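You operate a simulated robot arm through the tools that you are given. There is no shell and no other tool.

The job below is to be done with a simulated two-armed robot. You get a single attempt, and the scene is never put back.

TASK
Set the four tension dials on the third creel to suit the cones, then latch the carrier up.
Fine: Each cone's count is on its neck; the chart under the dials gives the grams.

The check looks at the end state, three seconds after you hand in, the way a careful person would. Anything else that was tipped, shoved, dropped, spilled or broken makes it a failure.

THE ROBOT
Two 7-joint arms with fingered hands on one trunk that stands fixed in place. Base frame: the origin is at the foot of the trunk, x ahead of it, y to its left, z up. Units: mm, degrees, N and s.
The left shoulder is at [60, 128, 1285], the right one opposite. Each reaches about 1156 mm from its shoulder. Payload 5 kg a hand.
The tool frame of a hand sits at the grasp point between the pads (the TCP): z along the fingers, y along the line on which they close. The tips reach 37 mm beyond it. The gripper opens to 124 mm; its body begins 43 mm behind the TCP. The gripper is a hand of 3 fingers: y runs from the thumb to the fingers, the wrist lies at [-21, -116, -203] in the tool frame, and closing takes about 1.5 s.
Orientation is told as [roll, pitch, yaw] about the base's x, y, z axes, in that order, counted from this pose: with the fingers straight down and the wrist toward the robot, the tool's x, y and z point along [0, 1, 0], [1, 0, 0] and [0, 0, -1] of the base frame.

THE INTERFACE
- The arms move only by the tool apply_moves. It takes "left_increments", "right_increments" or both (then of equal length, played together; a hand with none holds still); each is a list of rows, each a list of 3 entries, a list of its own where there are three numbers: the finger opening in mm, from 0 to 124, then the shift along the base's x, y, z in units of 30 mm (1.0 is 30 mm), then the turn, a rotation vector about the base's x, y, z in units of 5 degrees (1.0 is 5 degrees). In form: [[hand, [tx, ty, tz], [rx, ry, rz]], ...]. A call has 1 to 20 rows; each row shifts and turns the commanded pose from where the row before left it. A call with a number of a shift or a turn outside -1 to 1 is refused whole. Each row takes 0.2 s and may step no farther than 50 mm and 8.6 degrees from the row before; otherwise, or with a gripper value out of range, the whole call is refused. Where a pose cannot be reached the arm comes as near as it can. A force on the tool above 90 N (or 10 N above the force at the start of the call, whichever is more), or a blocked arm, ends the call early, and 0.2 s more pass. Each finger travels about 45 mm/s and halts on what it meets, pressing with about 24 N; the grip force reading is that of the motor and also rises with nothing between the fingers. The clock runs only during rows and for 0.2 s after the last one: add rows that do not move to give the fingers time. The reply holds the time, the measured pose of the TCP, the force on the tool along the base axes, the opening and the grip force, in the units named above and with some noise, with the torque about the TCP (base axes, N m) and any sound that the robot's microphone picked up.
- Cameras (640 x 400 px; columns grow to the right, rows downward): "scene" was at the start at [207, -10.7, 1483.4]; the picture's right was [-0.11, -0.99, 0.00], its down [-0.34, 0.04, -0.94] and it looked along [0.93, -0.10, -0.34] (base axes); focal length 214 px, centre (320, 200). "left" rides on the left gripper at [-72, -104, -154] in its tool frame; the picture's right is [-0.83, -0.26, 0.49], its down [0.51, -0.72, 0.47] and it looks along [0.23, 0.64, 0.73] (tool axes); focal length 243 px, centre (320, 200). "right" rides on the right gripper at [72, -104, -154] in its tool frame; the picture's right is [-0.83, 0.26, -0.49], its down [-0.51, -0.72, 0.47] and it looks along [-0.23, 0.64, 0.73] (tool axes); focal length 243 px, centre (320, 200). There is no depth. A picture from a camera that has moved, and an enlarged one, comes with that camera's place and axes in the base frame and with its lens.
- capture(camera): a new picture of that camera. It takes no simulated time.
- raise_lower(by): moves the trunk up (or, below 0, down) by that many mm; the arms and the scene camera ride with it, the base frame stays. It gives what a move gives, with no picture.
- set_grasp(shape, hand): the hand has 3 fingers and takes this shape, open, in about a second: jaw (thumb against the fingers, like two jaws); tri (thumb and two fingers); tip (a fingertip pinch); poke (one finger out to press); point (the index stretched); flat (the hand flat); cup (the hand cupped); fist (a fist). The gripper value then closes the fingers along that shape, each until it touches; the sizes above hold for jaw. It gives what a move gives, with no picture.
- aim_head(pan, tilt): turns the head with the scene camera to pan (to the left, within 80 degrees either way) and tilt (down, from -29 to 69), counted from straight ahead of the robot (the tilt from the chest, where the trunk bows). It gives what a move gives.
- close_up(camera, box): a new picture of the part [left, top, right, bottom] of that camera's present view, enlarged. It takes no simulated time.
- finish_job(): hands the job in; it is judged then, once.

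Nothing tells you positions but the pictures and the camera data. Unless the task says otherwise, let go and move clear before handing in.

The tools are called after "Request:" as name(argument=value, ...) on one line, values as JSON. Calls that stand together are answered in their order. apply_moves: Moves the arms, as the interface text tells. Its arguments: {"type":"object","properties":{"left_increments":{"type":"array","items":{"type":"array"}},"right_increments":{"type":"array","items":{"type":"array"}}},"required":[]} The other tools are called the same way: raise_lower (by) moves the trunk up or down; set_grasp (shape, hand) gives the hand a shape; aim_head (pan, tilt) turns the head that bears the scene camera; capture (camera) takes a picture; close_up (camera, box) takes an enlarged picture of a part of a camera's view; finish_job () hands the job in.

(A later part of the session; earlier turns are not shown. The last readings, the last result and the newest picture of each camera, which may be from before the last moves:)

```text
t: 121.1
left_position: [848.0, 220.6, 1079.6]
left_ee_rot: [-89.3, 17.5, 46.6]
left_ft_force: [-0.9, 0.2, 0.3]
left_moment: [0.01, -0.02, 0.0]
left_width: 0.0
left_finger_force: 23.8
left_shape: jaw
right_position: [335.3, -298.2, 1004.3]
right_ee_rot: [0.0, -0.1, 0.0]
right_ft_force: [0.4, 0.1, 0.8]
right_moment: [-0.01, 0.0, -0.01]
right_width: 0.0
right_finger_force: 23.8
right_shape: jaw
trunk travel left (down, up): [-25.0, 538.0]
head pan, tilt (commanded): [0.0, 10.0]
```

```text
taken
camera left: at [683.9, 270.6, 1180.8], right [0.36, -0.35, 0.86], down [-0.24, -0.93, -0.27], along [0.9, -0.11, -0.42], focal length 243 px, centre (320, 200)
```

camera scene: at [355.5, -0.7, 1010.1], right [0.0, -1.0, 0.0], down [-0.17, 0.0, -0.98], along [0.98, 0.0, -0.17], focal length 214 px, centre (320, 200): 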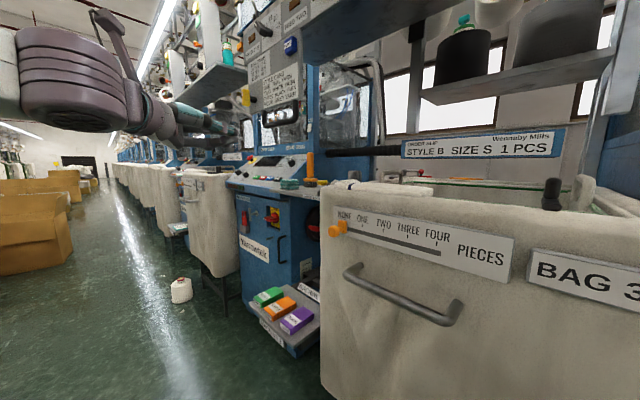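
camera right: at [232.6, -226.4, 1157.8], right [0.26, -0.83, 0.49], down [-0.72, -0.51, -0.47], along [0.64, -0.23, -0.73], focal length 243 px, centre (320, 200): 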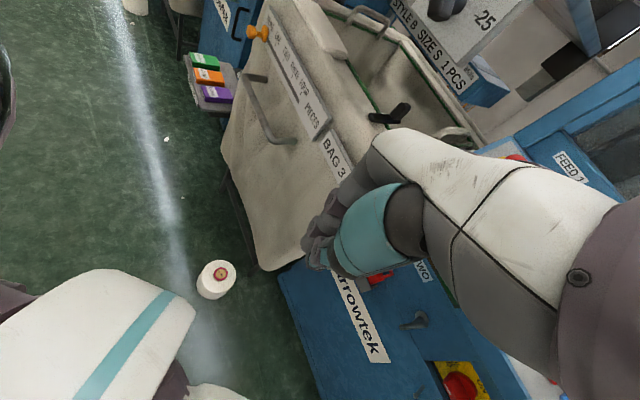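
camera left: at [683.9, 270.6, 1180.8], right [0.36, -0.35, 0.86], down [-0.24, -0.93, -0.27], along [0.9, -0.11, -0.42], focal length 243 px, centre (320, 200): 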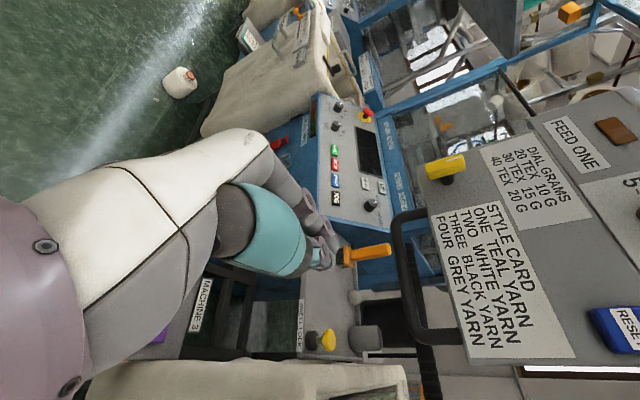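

The carrier stays up by itself. I raise the trunk 220 mm to look over the deck.

Request:
raise_lower(by=220)

Request:
aim_head(pan=-5, tilt=0)

Request:
capture(camera="scene")

Request:
capture(camera="left")

```text
t: 123.4
left_position: [848.9, 221.8, 1297.4]
left_ee_rot: [-89.2, 17.5, 46.7]
left_ft_force: [0.5, -0.4, 0.3]
left_moment: [0.0, -0.02, -0.02]
left_width: 0.3
left_finger_force: 24.2
left_shape: jaw
right_position: [336.5, -296.6, 1224.0]
right_ee_rot: [0.0, 0.0, 0.0]
right_ft_force: [-0.1, -0.5, 0.6]
right_moment: [0.02, 0.03, 0.01]
right_width: 0.0
right_finger_force: 24.2
right_shape: jaw
trunk travel left (down, up): [-245.0, 318.0]
head pan, tilt (commanded): [0.0, 10.0]
```

```text
t: 124.1
left_position: [846.5, 222.1, 1298.2]
left_ee_rot: [-89.3, 17.5, 46.6]
left_ft_force: [0.3, 0.1, -0.5]
left_moment: [0.01, 0.0, -0.03]
left_width: 0.0
left_finger_force: 24.5
left_shape: jaw
right_position: [335.4, -297.7, 1224.2]
right_ee_rot: [0.0, 0.0, 0.0]
right_ft_force: [1.2, 0.3, -0.1]
right_moment: [-0.01, 0.01, -0.02]
right_width: 0.0
right_finger_force: 24.1
right_shape: jaw
trunk travel left (down, up): [-245.0, 318.0]
head pan, tilt (commanded): [-5.0, 0.0]
```

```text
taken
camera scene: at [275.0, -8.4, 1269.7], right [-0.09, -1.0, 0.0], down [0.0, 0.0, -1.0], along [1.0, -0.09, 0.0], focal length 214 px, centre (320, 200)
```

scene: 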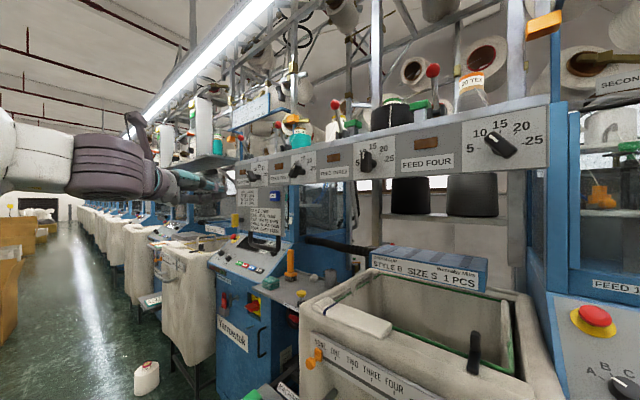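

```text
taken
camera left: at [683.9, 271.4, 1400.3], right [0.36, -0.35, 0.86], down [-0.24, -0.93, -0.27], along [0.9, -0.11, -0.42], focal length 243 px, centre (320, 200)
```

left: 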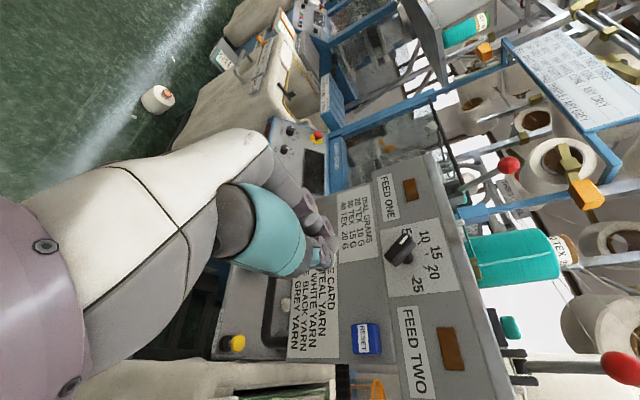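

The cones stand well on the raised deck. I enlarge the space above them.

Request:
close_up(camera="scene", box=[220, 60, 400, 200])

Request:
close_up(camera="scene", box=[340, 20, 560, 180])

Request:
close_up(camera="left", box=[420, 100, 640, 330])

Request:
close_up(camera="scene", box=[340, 150, 560, 260])

```text
2.86 times, centred on (310, 130) of scene
camera zoom: at [275.0, -8.4, 1269.7], right [-0.09, -1.0, 0.0], down [0.0, 0.0, -1.0], along [1.0, -0.09, 0.0], focal length 613 px, centre (349, 400)
```

zoom: 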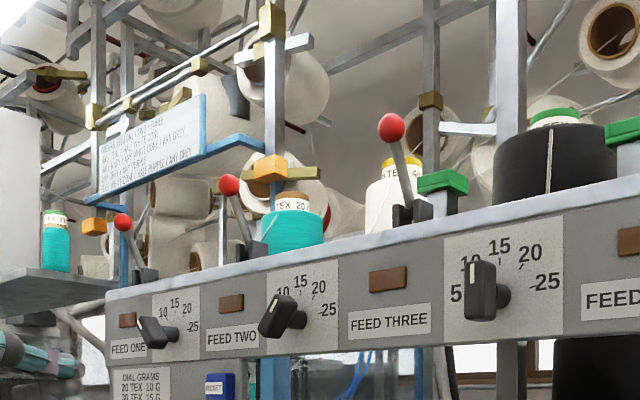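

```text
2.50 times, centred on (450, 100) of scene
camera zoom: at [275.0, -8.4, 1269.7], right [-0.09, -1.0, 0.0], down [0.0, 0.0, -1.0], along [1.0, -0.09, 0.0], focal length 536 px, centre (-5, 450)
```

zoom: 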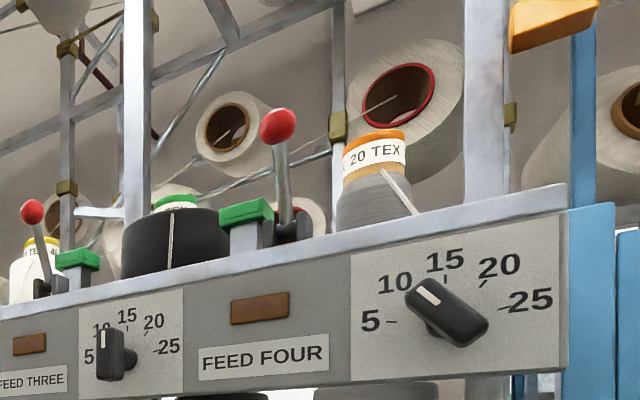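

```text
1.74 times, centred on (530, 215) of left
camera zoom: at [683.9, 271.4, 1400.3], right [0.36, -0.35, 0.86], down [-0.24, -0.93, -0.27], along [0.9, -0.11, -0.42], focal length 422 px, centre (-45, 174)
```

zoom: 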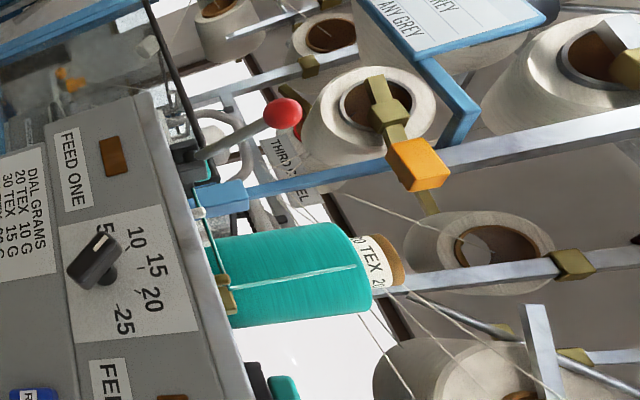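

```text
2.91 times, centred on (450, 205) of scene
camera zoom: at [275.0, -8.4, 1269.7], right [-0.09, -1.0, 0.0], down [0.0, 0.0, -1.0], along [1.0, -0.09, 0.0], focal length 624 px, centre (-58, 186)
```

zoom: 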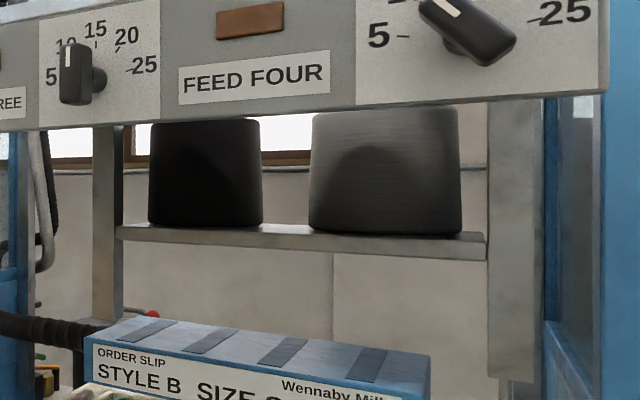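

Nothing touches above. I bring the left hand back under the bail at its new height.

Request:
apply_moves(left_increments=[[0, [0, 0, -0.93], [0, 0, 0]], [0, [0, 0, -0.93], [0, 0, 0]], [0, [0, 0, -0.93], [0, 0, 0]], [0, [0, 0, -0.93], [0, 0, 0]], [0, [0, 0, -0.93], [0, 0, 0]], [0, [0, 0, -0.93], [0, 0, 0]], [0, [0, 0, -0.93], [0, 0, 0]], [0, [0, 0, -0.9], [0, 0, 0]], [0, [0, 0, 0], [0, 0, 0]]])

Request:
close_up(camera="scene", box=[180, 160, 340, 280])

Request:
capture(camera="left")

```text
t: 126.1
left_position: [846.1, 222.0, 1076.4]
left_ee_rot: [-89.4, 17.4, 46.6]
left_ft_force: [-0.1, 0.5, 0.1]
left_moment: [0.02, -0.01, 0.01]
left_width: 0.0
left_finger_force: 23.8
left_shape: jaw
right_position: [335.7, -297.5, 1224.1]
right_ee_rot: [0.1, 0.1, 0.0]
right_ft_force: [-0.3, 0.6, -0.3]
right_moment: [0.05, -0.01, 0.01]
right_width: 0.0
right_finger_force: 24.2
right_shape: jaw
trunk travel left (down, up): [-245.0, 318.0]
head pan, tilt (commanded): [-5.0, 0.0]
```

```text
3.33 times, centred on (260, 220) of scene
camera zoom: at [275.2, -9.1, 1269.7], right [-0.09, -1.0, 0.0], down [0.0, 0.0, -1.0], along [1.0, -0.09, 0.0], focal length 715 px, centre (520, 133)
```

zoom: 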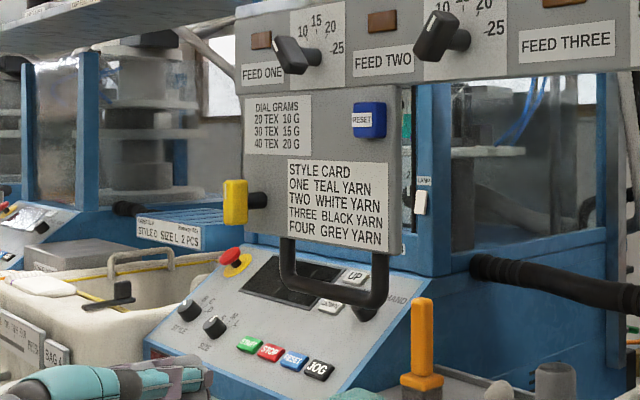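

```text
taken
camera left: at [683.4, 270.2, 1178.1], right [0.36, -0.35, 0.86], down [-0.24, -0.93, -0.27], along [0.9, -0.11, -0.42], focal length 243 px, centre (320, 200)
```

left: 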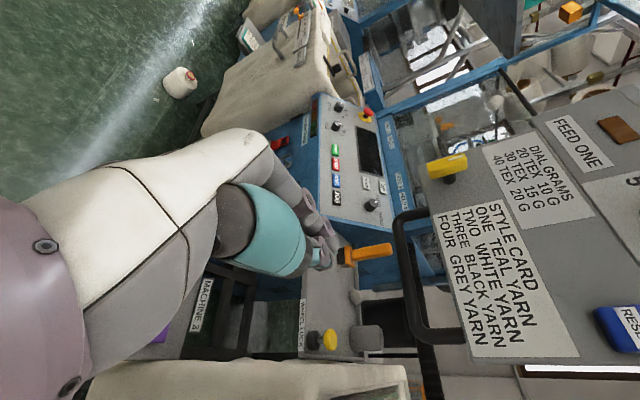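

The bail hangs clear just above. I slide the closed fingers back beneath it.

Request:
apply_moves(left_increments=[[0, [0.671, -0.649, 0], [0, 0, 0]], [0, [0.671, -0.649, 0], [0, 0, 0]], [0, [0.671, -0.649, 0], [0, 0, 0]], [0, [0.671, -0.649, 0], [0, 0, 0]], [0, [0.671, -0.66, 0], [0, 0, 0]], [0, [0, 0, 0.3], [0, 0, 0]], [0, [0, 0, 0.2], [0, 0, 0]], [0, [0, 0, 0.15], [0, 0, 0]], [0, [0, 0, 0.15], [0, 0, 0]], [0, [0, 0, 0], [0, 0, 0]]])

Request:
close_up(camera="scene", box=[200, 150, 340, 260])

```text
t: 128.3
left_position: [948.8, 124.9, 1098.1]
left_ee_rot: [-89.2, 17.5, 46.7]
left_ft_force: [-1.7, -1.0, -9.1]
left_moment: [0.16, 0.19, -0.05]
left_width: 0.2
left_finger_force: 23.7
left_shape: jaw
right_position: [336.2, -296.1, 1224.3]
right_ee_rot: [0.0, 0.1, 0.0]
right_ft_force: [0.2, 0.7, -0.7]
right_moment: [0.0, -0.03, 0.0]
right_width: 0.0
right_finger_force: 23.9
right_shape: jaw
trunk travel left (down, up): [-245.0, 318.0]
head pan, tilt (commanded): [-5.0, 0.0]
```

```text
3.64 times, centred on (270, 205) of scene
camera zoom: at [275.8, -8.3, 1269.5], right [-0.09, -1.0, 0.0], down [0.0, 0.0, -1.0], along [1.0, -0.09, 0.0], focal length 780 px, centre (502, 182)
```

zoom: 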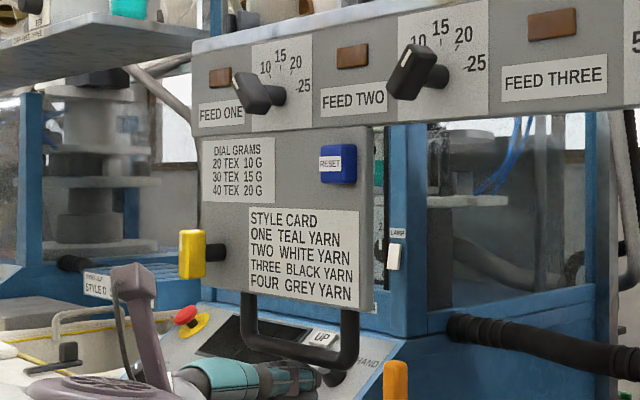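

In contact with the bail at 9 N. I lift on in 4 mm steps, checking the force.

Request:
apply_moves(left_increments=[[0, [0, 0, 0.133], [0, 0, 0]], [0, [0, 0, 0.133], [0, 0, 0]], [0, [0, 0, 0.133], [0, 0, 0]], [0, [0, 0, 0.133], [0, 0, 0]]])

Request:
apply_moves(left_increments=[[0, [0, 0, 0.133], [0, 0, 0]], [0, [0, 0, 0.133], [0, 0, 0]], [0, [0, 0, 0.133], [0, 0, 0]], [0, [0, 0, 0.133], [0, 0, 0]]])

Request:
apply_moves(left_increments=[[0, [0, 0, 0.133], [0, 0, 0]], [0, [0, 0, 0.133], [0, 0, 0]], [0, [0, 0, 0.133], [0, 0, 0]], [0, [0, 0, 0.133], [0, 0, 0]]])

Request:
capture(camera="scene")

```text
t: 129.3
left_position: [948.4, 124.4, 1116.6]
left_ee_rot: [-89.3, 17.5, 46.6]
left_ft_force: [-2.1, -0.9, -7.9]
left_moment: [0.12, 0.23, -0.07]
left_width: 0.0
left_finger_force: 24.2
left_shape: jaw
right_position: [336.0, -297.5, 1224.1]
right_ee_rot: [0.0, 0.0, 0.0]
right_ft_force: [-0.4, -0.4, 0.3]
right_moment: [0.03, -0.01, -0.02]
right_width: 0.0
right_finger_force: 23.9
right_shape: jaw
trunk travel left (down, up): [-245.0, 318.0]
head pan, tilt (commanded): [-5.0, 0.0]
```

```text
t: 130.3
left_position: [949.4, 124.2, 1131.6]
left_ee_rot: [-89.3, 17.4, 46.6]
left_ft_force: [-1.0, 0.3, -7.0]
left_moment: [0.11, 0.18, 0.01]
left_width: 0.0
left_finger_force: 23.8
left_shape: jaw
right_position: [336.5, -296.8, 1224.4]
right_ee_rot: [0.1, 0.0, 0.0]
right_ft_force: [-0.3, 0.7, -0.7]
right_moment: [0.0, 0.02, -0.02]
right_width: 0.0
right_finger_force: 24.3
right_shape: jaw
trunk travel left (down, up): [-245.0, 318.0]
head pan, tilt (commanded): [-5.0, 0.0]
```

```text
t: 131.3
left_position: [948.8, 124.3, 1147.3]
left_ee_rot: [-89.3, 17.5, 46.6]
left_ft_force: [-0.8, 0.3, -7.0]
left_moment: [0.12, 0.21, -0.01]
left_width: 0.0
left_finger_force: 24.0
left_shape: jaw
right_position: [337.0, -298.0, 1224.0]
right_ee_rot: [0.1, 0.1, 0.0]
right_ft_force: [-0.3, 0.2, -0.7]
right_moment: [0.0, 0.03, 0.01]
right_width: 0.0
right_finger_force: 23.3
right_shape: jaw
trunk travel left (down, up): [-245.0, 318.0]
head pan, tilt (commanded): [-5.0, 0.0]
```

```text
taken
camera scene: at [275.7, -8.4, 1269.6], right [-0.09, -1.0, 0.0], down [0.0, 0.0, -1.0], along [1.0, -0.09, 0.0], focal length 214 px, centre (320, 200)
```

scene: 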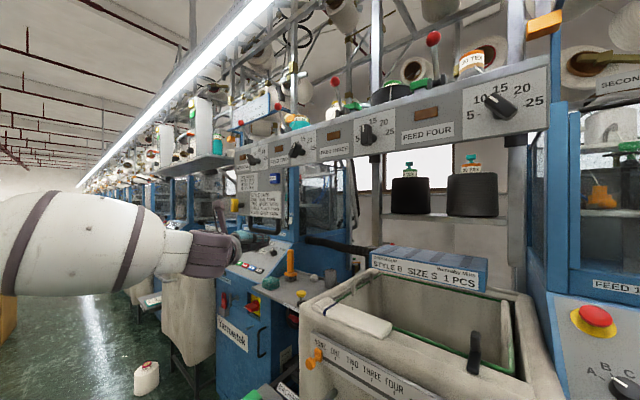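

Raised about 280 mm with steady 7 N. I continue while watching the cones' tops.

Request:
apply_moves(left_increments=[[0, [0, 0, 0.133], [0, 0, 0]], [0, [0, 0, 0.133], [0, 0, 0]], [0, [0, 0, 0.133], [0, 0, 0]], [0, [0, 0, 0.133], [0, 0, 0]]])

Request:
close_up(camera="scene", box=[220, 0, 560, 200])

Request:
close_up(camera="left", box=[420, 0, 640, 200])

```text
t: 132.3
left_position: [949.1, 124.2, 1163.3]
left_ee_rot: [-89.3, 17.5, 46.7]
left_ft_force: [-1.0, 0.2, -7.9]
left_moment: [0.1, 0.19, 0.03]
left_width: 0.0
left_finger_force: 24.0
left_shape: jaw
right_position: [335.9, -296.8, 1224.4]
right_ee_rot: [0.0, 0.1, -0.1]
right_ft_force: [0.0, 0.5, 0.7]
right_moment: [-0.01, 0.04, 0.0]
right_width: 0.0
right_finger_force: 23.9
right_shape: jaw
trunk travel left (down, up): [-245.0, 318.0]
head pan, tilt (commanded): [-5.0, 0.0]
```

```text
1.88 times, centred on (390, 100) of scene
camera zoom: at [275.7, -8.4, 1269.6], right [-0.09, -1.0, 0.0], down [0.0, 0.0, -1.0], along [1.0, -0.09, 0.0], focal length 404 px, centre (188, 388)
```

zoom: 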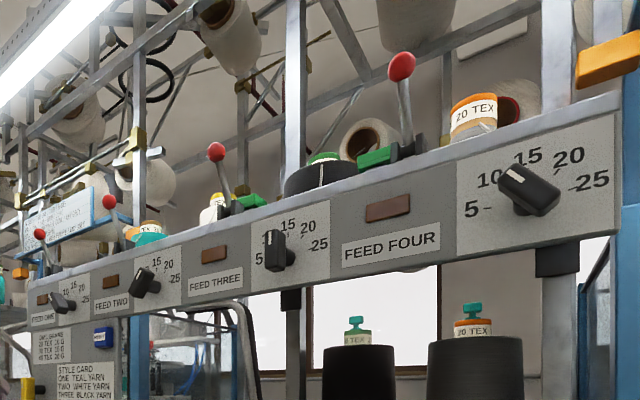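

```text
2.00 times, centred on (530, 100) of left
camera zoom: at [784.8, 173.8, 1265.9], right [0.36, -0.35, 0.86], down [-0.24, -0.93, -0.27], along [0.9, -0.11, -0.42], focal length 485 px, centre (-100, 400)
```

zoom: 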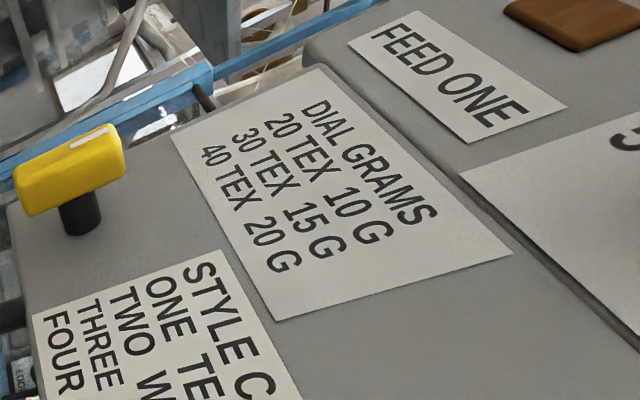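

Still free at about 300 mm. I continue in short steps.

Request:
apply_moves(left_increments=[[0, [0, 0, 0.133], [0, 0, 0]], [0, [0, 0, 0.133], [0, 0, 0]], [0, [0, 0, 0.133], [0, 0, 0]]])

Request:
apply_moves(left_increments=[[0, [0, 0, 0.133], [0, 0, 0]], [0, [0, 0, 0.133], [0, 0, 0]], [0, [0, 0, 0.133], [0, 0, 0]]])

Request:
close_up(camera="scene", box=[220, 0, 560, 200])

```text
t: 133.1
left_position: [949.2, 125.6, 1175.2]
left_ee_rot: [-89.3, 17.5, 46.7]
left_ft_force: [-1.6, 0.5, -8.7]
left_moment: [0.12, 0.19, 0.0]
left_width: 0.1
left_finger_force: 23.2
left_shape: jaw
right_position: [336.3, -296.8, 1225.2]
right_ee_rot: [0.1, 0.0, 0.0]
right_ft_force: [0.2, -1.0, -0.2]
right_moment: [-0.01, 0.0, -0.01]
right_width: 0.0
right_finger_force: 24.4
right_shape: jaw
trunk travel left (down, up): [-245.0, 318.0]
head pan, tilt (commanded): [-5.0, 0.0]
```

```text
t: 133.9
left_position: [948.4, 123.1, 1186.8]
left_ee_rot: [-89.3, 17.5, 46.6]
left_ft_force: [-1.1, 0.8, -8.9]
left_moment: [0.11, 0.22, 0.01]
left_width: 0.1
left_finger_force: 24.2
left_shape: jaw
right_position: [336.3, -296.2, 1225.2]
right_ee_rot: [0.1, 0.1, 0.1]
right_ft_force: [0.0, 0.0, 1.0]
right_moment: [-0.01, 0.0, 0.01]
right_width: 0.0
right_finger_force: 24.2
right_shape: jaw
trunk travel left (down, up): [-245.0, 318.0]
head pan, tilt (commanded): [-5.0, 0.0]
```

```text
1.88 times, centred on (390, 100) of scene
camera zoom: at [275.8, -8.3, 1269.5], right [-0.09, -1.0, 0.0], down [0.0, 0.0, -1.0], along [1.0, -0.09, 0.0], focal length 404 px, centre (188, 388)
```

zoom: 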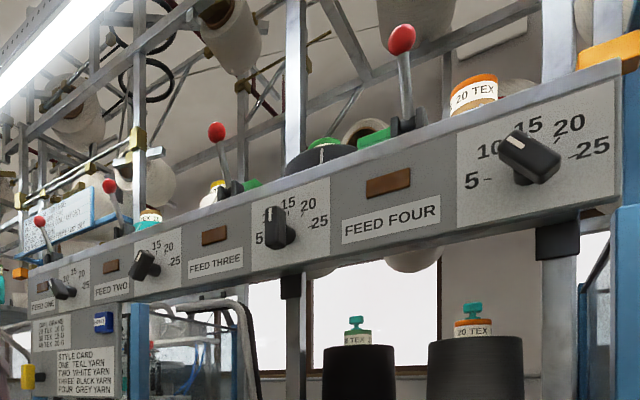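

At 320 mm there is still no stop, so I check the overhead clearance properly: I withdraw the hand and raise the trunk to look level across the cone tops.

Request:
apply_moves(left_increments=[[0, [0, 0, -0.3], [0, 0, 0]], [0, [0, 0, -0.3], [0, 0, 0]], [0, [-0.6, 0.58, 0], [0, 0, 0]], [0, [-0.7, 0.68, 0], [0, 0, 0]], [0, [-0.7, 0.68, 0], [0, 0, 0]], [0, [-0.7, 0.68, 0], [0, 0, 0]], [0, [-0.7, 0.68, -0.5], [0, 0, 0]], [0, [-0.7, 0.68, -0.9], [0, 0, 0]], [0, [0, 0, -0.9], [0, 0, 0]], [0, [0, 0, -0.9], [0, 0, 0]]])

Request:
raise_lower(by=250)

Request:
aim_head(pan=-5, tilt=0)

Request:
capture(camera="scene")

```text
t: 136.1
left_position: [824.8, 245.9, 1071.8]
left_ee_rot: [-89.2, 17.6, 46.5]
left_ft_force: [0.9, 0.3, 0.9]
left_moment: [0.04, 0.0, -0.05]
left_width: 0.0
left_finger_force: 24.2
left_shape: jaw
right_position: [335.8, -294.9, 1224.7]
right_ee_rot: [-0.1, 0.1, 0.0]
right_ft_force: [-0.3, 1.3, 0.4]
right_moment: [-0.03, -0.02, 0.0]
right_width: 0.0
right_finger_force: 24.7
right_shape: jaw
trunk travel left (down, up): [-245.0, 318.0]
head pan, tilt (commanded): [-5.0, 0.0]
```

```text
t: 138.7
left_position: [825.2, 244.3, 1323.1]
left_ee_rot: [-89.2, 17.5, 46.6]
left_ft_force: [0.2, -0.2, 0.2]
left_moment: [-0.02, -0.01, 0.0]
left_width: 0.1
left_finger_force: 24.6
left_shape: jaw
right_position: [336.4, -296.9, 1474.3]
right_ee_rot: [-0.1, 0.0, 0.0]
right_ft_force: [-0.6, 0.4, 0.4]
right_moment: [-0.01, 0.0, 0.0]
right_width: 0.1
right_finger_force: 23.9
right_shape: jaw
trunk travel left (down, up): [-495.0, 68.0]
head pan, tilt (commanded): [-5.0, 0.0]
```

```text
t: 139.3
left_position: [825.8, 243.0, 1322.8]
left_ee_rot: [-89.3, 17.4, 46.6]
left_ft_force: [-0.5, -1.0, -0.1]
left_moment: [0.0, 0.0, 0.03]
left_width: 0.0
left_finger_force: 23.6
left_shape: jaw
right_position: [334.6, -297.2, 1474.1]
right_ee_rot: [0.0, 0.0, 0.0]
right_ft_force: [0.8, -0.2, 0.0]
right_moment: [0.01, 0.04, -0.01]
right_width: 0.0
right_finger_force: 24.1
right_shape: jaw
trunk travel left (down, up): [-495.0, 68.0]
head pan, tilt (commanded): [-5.0, 0.0]
```

```text
taken
camera scene: at [191.0, -8.4, 1540.8], right [-0.09, -1.0, 0.0], down [0.0, 0.0, -1.0], along [1.0, -0.09, 0.0], focal length 214 px, centre (320, 200)
```

scene: 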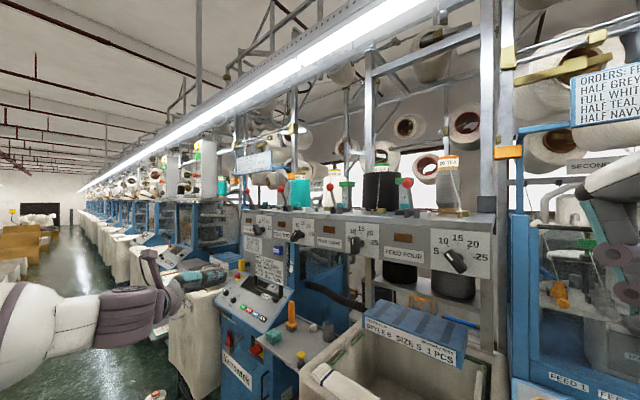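

There is ample room above the cones. I examine the two guide posts for a stop, notch or mark.

Request:
close_up(camera="scene", box=[340, 20, 520, 240])

Request:
close_up(camera="scene", box=[230, 120, 380, 300])

Request:
close_up(camera="scene", box=[360, 220, 520, 340])

Request:
capture(camera="left")

```text
1.82 times, centred on (430, 130) of scene
camera zoom: at [191.0, -8.4, 1540.8], right [-0.09, -1.0, 0.0], down [0.0, 0.0, -1.0], along [1.0, -0.09, 0.0], focal length 390 px, centre (120, 327)
```

zoom: 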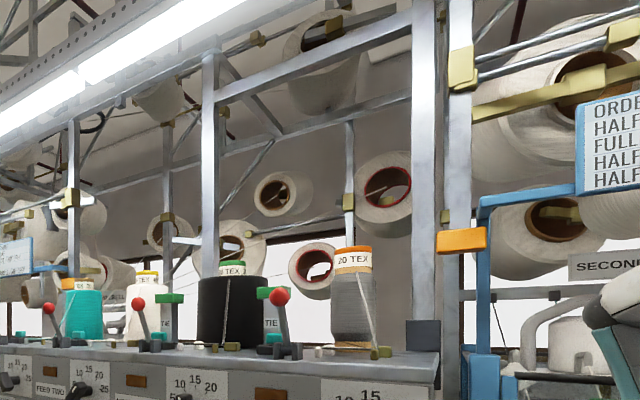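

```text
2.22 times, centred on (305, 210) of scene
camera zoom: at [191.0, -8.4, 1540.8], right [-0.09, -1.0, 0.0], down [0.0, 0.0, -1.0], along [1.0, -0.09, 0.0], focal length 477 px, centre (353, 178)
```

zoom: 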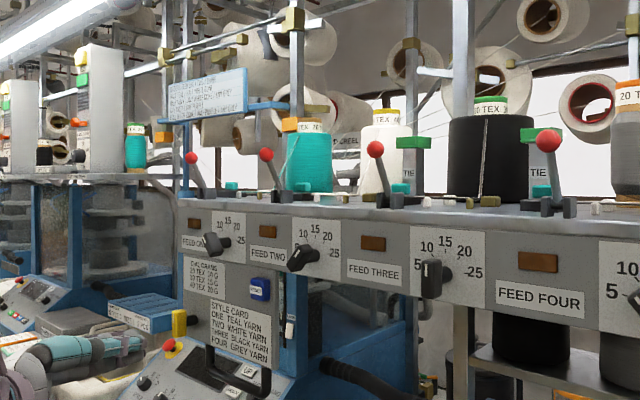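

```text
3.33 times, centred on (440, 280) of scene
camera zoom: at [191.0, -8.4, 1540.8], right [-0.09, -1.0, 0.0], down [0.0, 0.0, -1.0], along [1.0, -0.09, 0.0], focal length 715 px, centre (-80, -67)
```

zoom: 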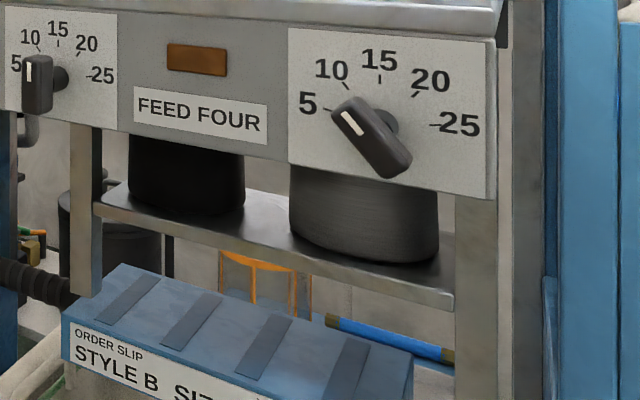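

```text
taken
camera left: at [661.5, 293.0, 1425.9], right [0.36, -0.35, 0.86], down [-0.24, -0.93, -0.27], along [0.9, -0.11, -0.42], focal length 243 px, centre (320, 200)
```

left: 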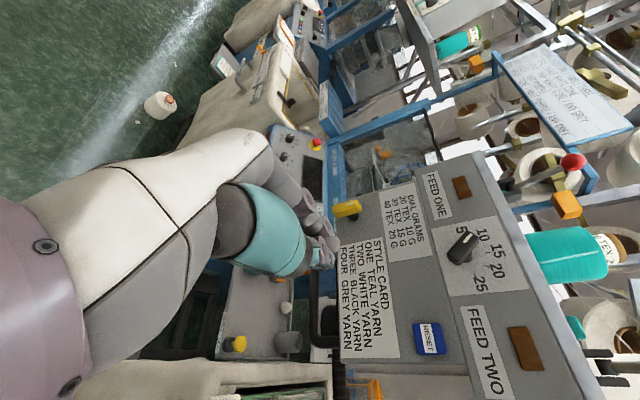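

No mark or stop is visible; the posts run far up, so the slide's own end must set the height. I lower the trunk 150 to suit the arm, slide back under the bail and go on lifting.

Request:
raise_lower(by=-150)

Request:
apply_moves(left_increments=[[0, [0.688, -0.665, 0], [0, 0, 0]], [0, [0.688, -0.665, 0], [0, 0, 0]], [0, [0.688, -0.665, 0], [0, 0, 0]], [0, [0.688, -0.665, 0], [0, 0, 0]], [0, [0.688, -0.665, 0], [0, 0, 0]], [0, [0.688, -0.665, 0], [0, 0, 0]], [0, [0, 0, 0], [0, 0, 0]]])

Request:
capture(camera="left")

Request:
close_up(camera="scene", box=[200, 150, 360, 290])

```text
t: 141.0
left_position: [825.5, 243.4, 1174.1]
left_ee_rot: [-89.4, 17.4, 46.6]
left_ft_force: [1.1, 0.3, -0.8]
left_moment: [-0.01, -0.01, 0.05]
left_width: 0.3
left_finger_force: 24.3
left_shape: jaw
right_position: [335.2, -296.1, 1324.6]
right_ee_rot: [0.0, 0.0, 0.0]
right_ft_force: [0.7, 0.5, -1.1]
right_moment: [0.01, 0.02, -0.02]
right_width: 0.0
right_finger_force: 24.0
right_shape: jaw
trunk travel left (down, up): [-345.0, 218.0]
head pan, tilt (commanded): [-5.0, 0.0]
```

```text
t: 142.6
left_position: [947.4, 123.8, 1174.8]
left_ee_rot: [-89.4, 17.5, 46.7]
left_ft_force: [-0.2, -0.6, 0.4]
left_moment: [0.0, -0.01, -0.03]
left_width: 0.2
left_finger_force: 24.0
left_shape: jaw
right_position: [335.3, -296.7, 1324.5]
right_ee_rot: [0.1, 0.0, 0.0]
right_ft_force: [-0.3, 1.1, -0.1]
right_moment: [-0.02, -0.01, 0.0]
right_width: 0.0
right_finger_force: 23.9
right_shape: jaw
trunk travel left (down, up): [-345.0, 218.0]
head pan, tilt (commanded): [-5.0, 0.0]
```

```text
taken
camera left: at [784.0, 173.7, 1276.9], right [0.36, -0.35, 0.87], down [-0.24, -0.93, -0.27], along [0.9, -0.11, -0.42], focal length 243 px, centre (320, 200)
```

left: 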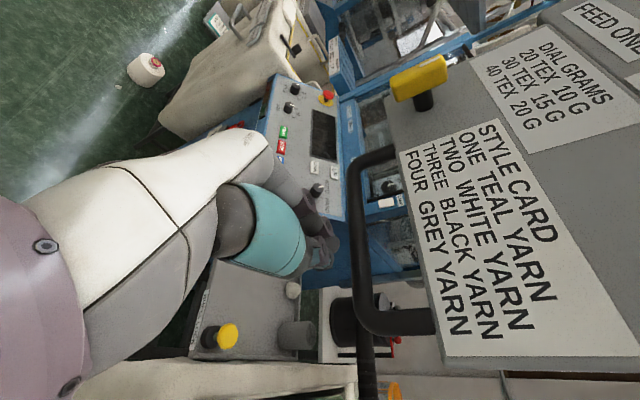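

```text
2.86 times, centred on (280, 220) of scene
camera zoom: at [248.2, -7.7, 1372.3], right [-0.09, -1.0, 0.0], down [0.0, 0.0, -1.0], along [1.0, -0.09, 0.0], focal length 613 px, centre (434, 143)
```

zoom: 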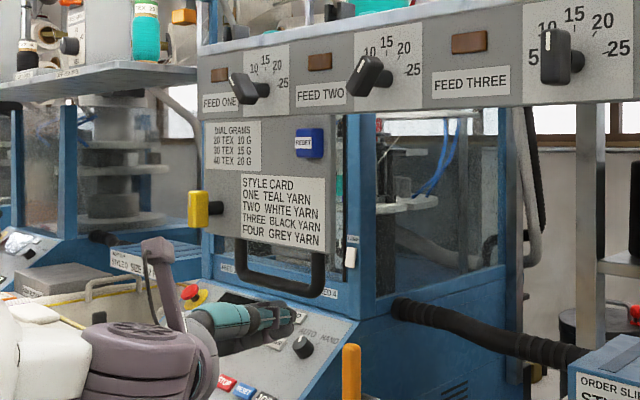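

Under the bail again with no contact. I lift on in 4 mm steps.

Request:
apply_moves(left_increments=[[0, [0, 0, 0.2], [0, 0, 0]], [0, [0, 0, 0.2], [0, 0, 0]], [0, [0, 0, 0.133], [0, 0, 0]], [0, [0, 0, 0.133], [0, 0, 0]], [0, [0, 0, 0.133], [0, 0, 0]]])

Request:
apply_moves(left_increments=[[0, [0, 0, 0.133], [0, 0, 0]], [0, [0, 0, 0.133], [0, 0, 0]], [0, [0, 0, 0.133], [0, 0, 0]], [0, [0, 0, 0.133], [0, 0, 0]]])

Request:
apply_moves(left_increments=[[0, [0, 0, 0.133], [0, 0, 0]], [0, [0, 0, 0.133], [0, 0, 0]], [0, [0, 0, 0.133], [0, 0, 0]], [0, [0, 0, 0.133], [0, 0, 0]]])

Request:
close_up(camera="scene", box=[200, 120, 360, 260])

```text
t: 143.8
left_position: [949.1, 124.0, 1198.5]
left_ee_rot: [-89.3, 17.5, 46.6]
left_ft_force: [-2.8, -0.3, -6.7]
left_moment: [0.06, 0.15, -0.04]
left_width: 0.0
left_finger_force: 24.1
left_shape: jaw
right_position: [336.1, -296.5, 1324.1]
right_ee_rot: [-0.1, 0.0, -0.1]
right_ft_force: [-1.1, -0.3, -0.8]
right_moment: [0.05, -0.01, 0.03]
right_width: 0.1
right_finger_force: 24.3
right_shape: jaw
trunk travel left (down, up): [-345.0, 218.0]
head pan, tilt (commanded): [-5.0, 0.0]
```

```text
t: 144.8
left_position: [948.8, 125.1, 1215.5]
left_ee_rot: [-89.3, 17.5, 46.6]
left_ft_force: [-2.1, 1.3, -6.6]
left_moment: [0.09, 0.19, 0.01]
left_width: 0.0
left_finger_force: 24.0
left_shape: jaw
right_position: [336.3, -297.4, 1323.5]
right_ee_rot: [0.0, 0.0, 0.0]
right_ft_force: [-0.4, 0.4, 0.8]
right_moment: [-0.01, 0.0, -0.01]
right_width: 0.1
right_finger_force: 23.9
right_shape: jaw
trunk travel left (down, up): [-345.0, 218.0]
head pan, tilt (commanded): [-5.0, 0.0]
```

```text
t: 145.8
left_position: [948.9, 123.9, 1229.6]
left_ee_rot: [-89.4, 17.6, 46.8]
left_ft_force: [-1.5, 1.2, -7.8]
left_moment: [0.09, 0.21, -0.02]
left_width: 0.0
left_finger_force: 23.8
left_shape: jaw
right_position: [335.7, -297.5, 1325.0]
right_ee_rot: [-0.1, 0.1, -0.1]
right_ft_force: [0.1, 0.0, -0.1]
right_moment: [0.01, -0.01, 0.01]
right_width: 0.0
right_finger_force: 24.3
right_shape: jaw
trunk travel left (down, up): [-345.0, 218.0]
head pan, tilt (commanded): [-5.0, 0.0]
```

```text
2.86 times, centred on (280, 190) of scene
camera zoom: at [249.2, -8.2, 1372.1], right [-0.09, -1.0, 0.0], down [0.0, 0.0, -1.0], along [1.0, -0.09, 0.0], focal length 613 px, centre (434, 229)
```

zoom: 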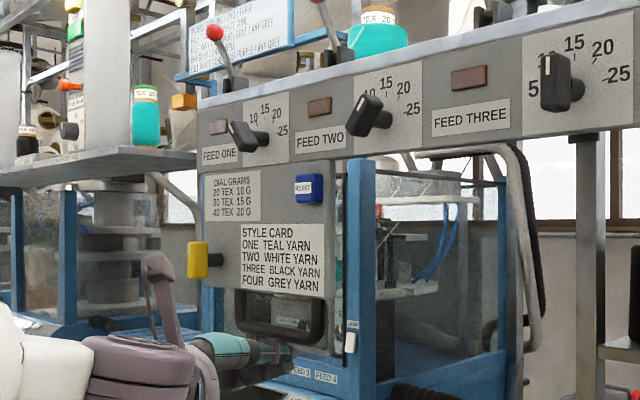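

Raised about 360 mm, force steady. I continue, 16 mm at a time.

Request:
apply_moves(left_increments=[[0, [0, 0, 0.133], [0, 0, 0]], [0, [0, 0, 0.133], [0, 0, 0]], [0, [0, 0, 0.133], [0, 0, 0]], [0, [0, 0, 0.133], [0, 0, 0]]])

Request:
apply_moves(left_increments=[[0, [0, 0, 0.133], [0, 0, 0]], [0, [0, 0, 0.133], [0, 0, 0]], [0, [0, 0, 0.133], [0, 0, 0]], [0, [0, 0, 0.133], [0, 0, 0]]])

Request:
capture(camera="scene")

```text
t: 146.8
left_position: [949.3, 123.4, 1246.2]
left_ee_rot: [-89.3, 17.5, 46.6]
left_ft_force: [-1.8, 1.5, -6.8]
left_moment: [0.1, 0.2, -0.01]
left_width: 0.0
left_finger_force: 23.7
left_shape: jaw
right_position: [336.1, -297.0, 1323.9]
right_ee_rot: [-0.1, 0.0, 0.1]
right_ft_force: [0.5, -0.9, 0.0]
right_moment: [-0.02, -0.01, 0.03]
right_width: 0.0
right_finger_force: 24.1
right_shape: jaw
trunk travel left (down, up): [-345.0, 218.0]
head pan, tilt (commanded): [-5.0, 0.0]
```

```text
t: 147.8
left_position: [949.8, 122.9, 1262.9]
left_ee_rot: [-89.3, 17.5, 46.6]
left_ft_force: [0.0, 0.1, -1.8]
left_moment: [0.04, 0.03, 0.0]
left_width: 0.1
left_finger_force: 24.1
left_shape: jaw
right_position: [335.7, -297.0, 1323.8]
right_ee_rot: [-0.1, 0.0, 0.0]
right_ft_force: [0.4, -0.4, 0.2]
right_moment: [0.01, 0.03, 0.01]
right_width: 0.2
right_finger_force: 23.8
right_shape: jaw
trunk travel left (down, up): [-345.0, 218.0]
head pan, tilt (commanded): [-5.0, 0.0]
```

```text
taken
camera scene: at [249.1, -8.4, 1372.2], right [-0.09, -1.0, 0.0], down [0.0, 0.0, -1.0], along [1.0, -0.09, 0.0], focal length 214 px, centre (320, 200)
```

scene: 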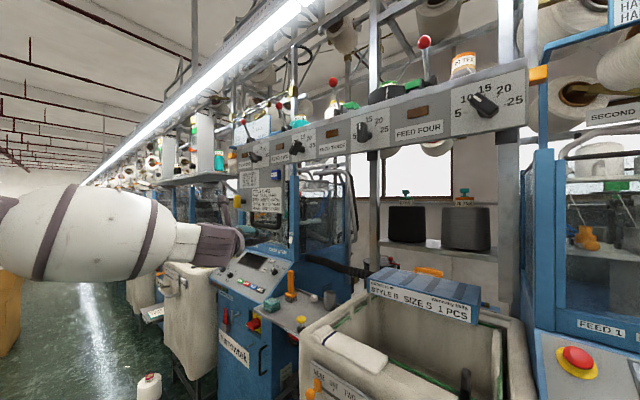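

The force just dropped to 2 N; I look closely whether the carrier moved on by itself or the hand slipped.

Request:
close_up(camera="scene", box=[200, 120, 360, 260])

Request:
capture(camera="left")

Request:
close_up(camera="scene", box=[340, 20, 540, 180])

```text
2.86 times, centred on (280, 190) of scene
camera zoom: at [249.1, -8.4, 1372.2], right [-0.09, -1.0, 0.0], down [0.0, 0.0, -1.0], along [1.0, -0.09, 0.0], focal length 613 px, centre (434, 229)
```

zoom: 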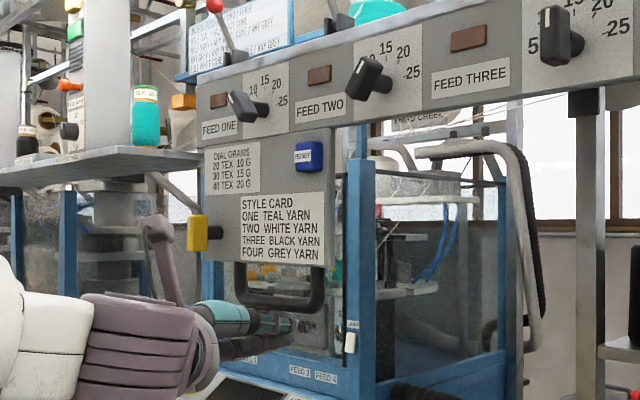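

```text
taken
camera left: at [784.9, 173.3, 1364.3], right [0.36, -0.35, 0.86], down [-0.24, -0.93, -0.27], along [0.9, -0.11, -0.42], focal length 243 px, centre (320, 200)
```

left: 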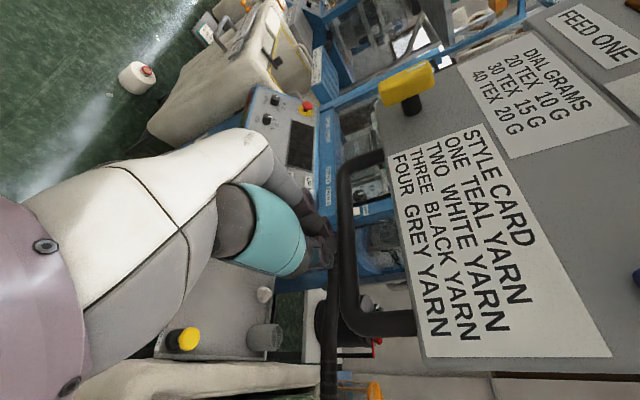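

```text
2.50 times, centred on (440, 100) of scene
camera zoom: at [249.1, -8.4, 1372.2], right [-0.09, -1.0, 0.0], down [0.0, 0.0, -1.0], along [1.0, -0.09, 0.0], focal length 536 px, centre (20, 450)
```

zoom: 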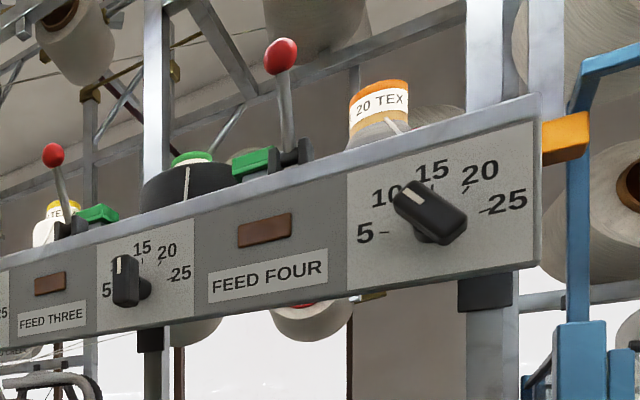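

The carrier is at about +395 mm and followed the hand. I continue with small steps.

Request:
apply_moves(left_increments=[[0, [0, 0, 0.1], [0, 0, 0]], [0, [0, 0, 0.1], [0, 0, 0]], [0, [0, 0, 0.1], [0, 0, 0]], [0, [0, 0, 0], [0, 0, 0]]])

Request:
apply_moves(left_increments=[[0, [0, 0, 0.1], [0, 0, 0]], [0, [0, 0, 0.1], [0, 0, 0]], [0, [0, 0, 0.1], [0, 0, 0]], [0, [0, 0, 0], [0, 0, 0]]])

Request:
close_up(camera="scene", box=[200, 120, 360, 260])

```text
t: 148.8
left_position: [949.5, 123.2, 1265.6]
left_ee_rot: [-89.0, 17.6, 46.7]
left_ft_force: [-12.5, 1.3, -28.3]
left_moment: [0.43, 0.59, -0.17]
left_width: 0.2
left_finger_force: 24.4
left_shape: jaw
right_position: [338.0, -297.1, 1324.2]
right_ee_rot: [-0.1, 0.0, 0.0]
right_ft_force: [0.2, -0.3, -0.4]
right_moment: [0.0, -0.04, 0.02]
right_width: 0.1
right_finger_force: 24.0
right_shape: jaw
trunk travel left (down, up): [-345.0, 218.0]
head pan, tilt (commanded): [-5.0, 0.0]
```

```text
t: 149.8
left_position: [952.7, 124.1, 1267.0]
left_ee_rot: [-88.5, 17.8, 46.8]
left_ft_force: [-29.8, 2.4, -63.9]
left_moment: [0.96, 1.24, -0.41]
left_width: 0.0
left_finger_force: 24.3
left_shape: jaw
right_position: [339.7, -295.9, 1323.2]
right_ee_rot: [-0.2, 0.2, 0.0]
right_ft_force: [-0.9, -0.5, 0.0]
right_moment: [0.01, 0.02, -0.02]
right_width: 0.0
right_finger_force: 23.4
right_shape: jaw
trunk travel left (down, up): [-345.0, 218.0]
head pan, tilt (commanded): [-5.0, 0.0]
```

```text
2.86 times, centred on (280, 190) of scene
camera zoom: at [252.4, -7.2, 1371.3], right [-0.09, -1.0, 0.0], down [0.0, 0.0, -1.0], along [1.0, -0.09, 0.0], focal length 613 px, centre (434, 229)
```

zoom: 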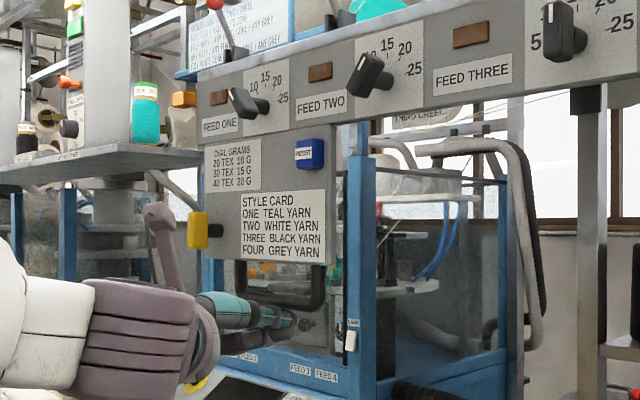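

That is the top stop: the force climbed to 28 and then 64 N without further travel, about 397 mm up. I ease the hand down off the bail and check that the carrier stays.

Request:
apply_moves(left_increments=[[0, [0, 0, -0.3], [0, 0, 0]], [0, [0, 0, -0.3], [0, 0, 0]], [0, [0, 0, -0.3], [0, 0, 0]], [0, [0, 0, -0.3], [0, 0, 0]], [0, [0, 0, 0], [0, 0, 0]], [0, [0, 0, 0], [0, 0, 0]]])

Request:
close_up(camera="scene", box=[200, 120, 360, 260])

Request:
capture(camera="left")

```text
t: 151.2
left_position: [949.1, 123.2, 1243.5]
left_ee_rot: [-89.3, 17.6, 46.6]
left_ft_force: [-0.2, -0.2, -0.4]
left_moment: [-0.04, -0.06, -0.01]
left_width: 0.0
left_finger_force: 23.8
left_shape: jaw
right_position: [334.9, -297.2, 1324.4]
right_ee_rot: [0.1, 0.0, -0.1]
right_ft_force: [-0.1, 0.2, 0.1]
right_moment: [-0.02, 0.0, 0.01]
right_width: 0.1
right_finger_force: 24.1
right_shape: jaw
trunk travel left (down, up): [-345.0, 218.0]
head pan, tilt (commanded): [-5.0, 0.0]
```

```text
2.86 times, centred on (280, 190) of scene
camera zoom: at [248.4, -8.4, 1372.3], right [-0.09, -1.0, 0.0], down [0.0, 0.0, -1.0], along [1.0, -0.09, 0.0], focal length 613 px, centre (434, 229)
```

zoom: 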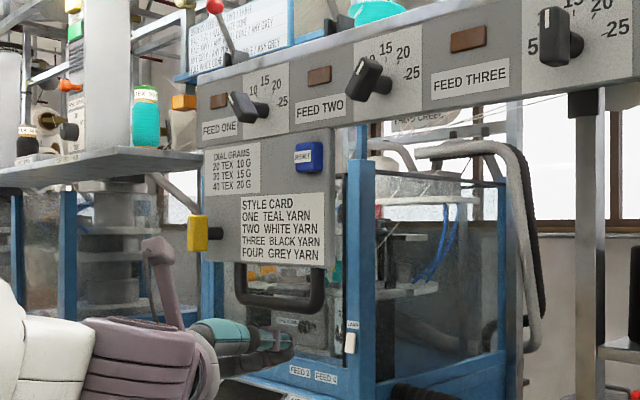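

```text
taken
camera left: at [784.8, 173.2, 1346.5], right [0.36, -0.35, 0.87], down [-0.24, -0.93, -0.27], along [0.9, -0.11, -0.42], focal length 243 px, centre (320, 200)
```

left: 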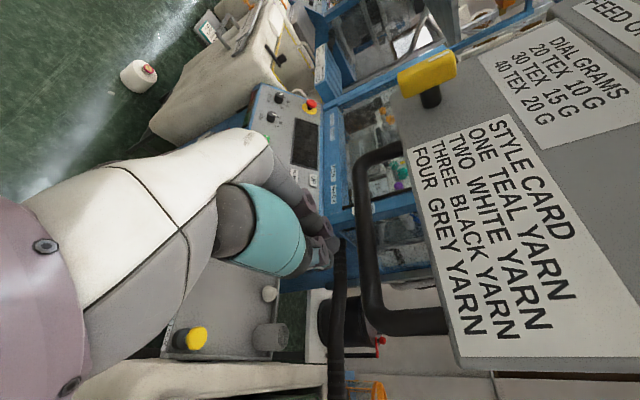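

The carrier stays at the top. I back the hand out and go to a pre-grasp in front of the yellow handle, now at about z 1366.

Request:
apply_moves(left_increments=[[0, [-0.72, 0.695, 0], [0, 0, 0]], [0, [-0.72, 0.695, 0], [0, 0, 0]], [0, [-0.72, 0.695, 0], [0, 0, 0]], [0, [-0.72, 0.695, 0], [0, 0, 0]], [30, [0.5, 0.47, 0.65], [0.4, -0.39, 0]], [60, [0.5, 0.47, 0.65], [0.4, -0.39, 0]], [80, [0.5, 0.47, 0.65], [0.4, -0.39, 0]], [80, [0.55, 0.52, 0.7], [0.4, -0.39, 0]], [80, [0.55, 0.52, 0.7], [0.4, -0.39, 0]], [80, [0.55, 0.5, 0.75], [0.4, -0.39, 0]], [80, [0, 0, 0], [0, 0, 0]]])

Request:
capture(camera="left")

Request:
close_up(camera="scene", box=[200, 120, 360, 260])

```text
t: 153.6
left_position: [957.3, 293.3, 1367.9]
left_ee_rot: [-89.6, 0.7, 46.6]
left_ft_force: [0.1, -0.8, 0.3]
left_moment: [0.0, -0.02, -0.02]
left_width: 79.3
left_finger_force: 0.0
left_shape: jaw
right_position: [336.4, -297.4, 1324.9]
right_ee_rot: [0.0, 0.0, 0.0]
right_ft_force: [-0.1, -0.7, -0.4]
right_moment: [-0.01, 0.02, 0.01]
right_width: 0.0
right_finger_force: 24.0
right_shape: jaw
trunk travel left (down, up): [-345.0, 218.0]
head pan, tilt (commanded): [-5.0, 0.0]
```

```text
taken
camera left: at [775.2, 325.5, 1442.8], right [0.19, -0.53, 0.83], down [-0.16, -0.85, -0.5], along [0.97, -0.04, -0.24], focal length 243 px, centre (320, 200)
```

left: 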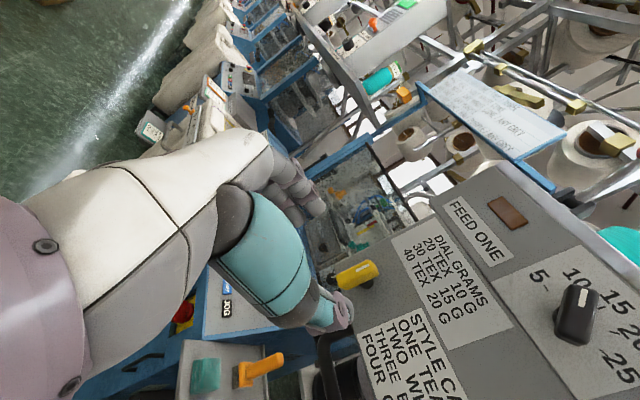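

```text
2.86 times, centred on (280, 190) of scene
camera zoom: at [248.7, -8.7, 1372.2], right [-0.09, -1.0, 0.0], down [0.0, 0.0, -1.0], along [1.0, -0.09, 0.0], focal length 613 px, centre (434, 229)
```

zoom: 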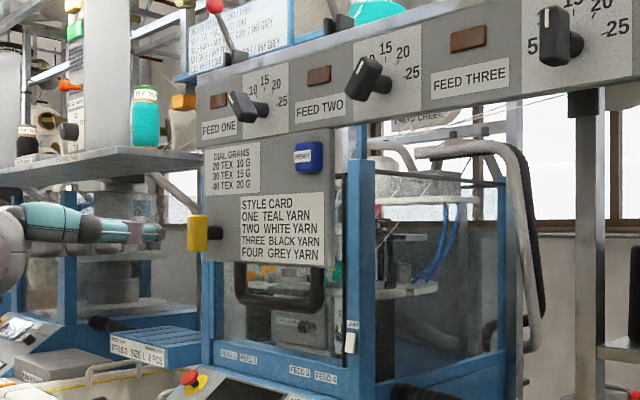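

The yellow handle is straight ahead and the carrier has not sunk. I enlarge the handle once more before gripping.

Request:
close_up(camera="left", box=[310, 235, 400, 305])

Request:
close_up(camera="scene", box=[240, 170, 300, 220])

```text
5.71 times, centred on (355, 270) of left
camera zoom: at [775.2, 325.5, 1442.8], right [0.19, -0.53, 0.83], down [-0.16, -0.85, -0.5], along [0.97, -0.04, -0.24], focal length 1386 px, centre (120, -200)
```

zoom: 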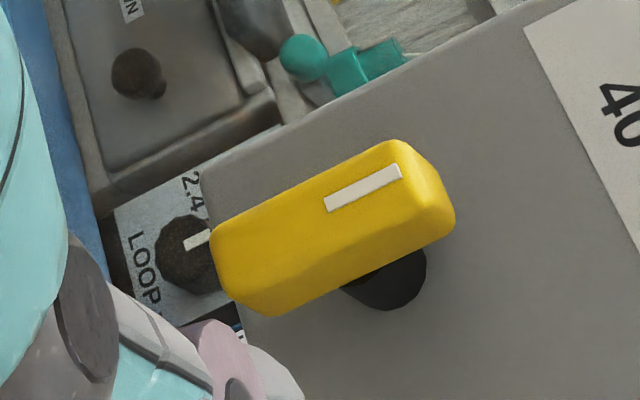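

```text
8.00 times, centred on (270, 195) of scene
camera zoom: at [248.7, -8.7, 1372.2], right [-0.09, -1.0, 0.0], down [0.0, 0.0, -1.0], along [1.0, -0.09, 0.0], focal length 1716 px, centre (720, 240)
```

zoom: 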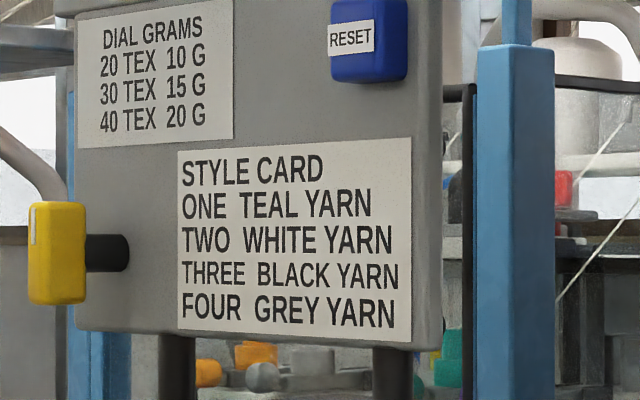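

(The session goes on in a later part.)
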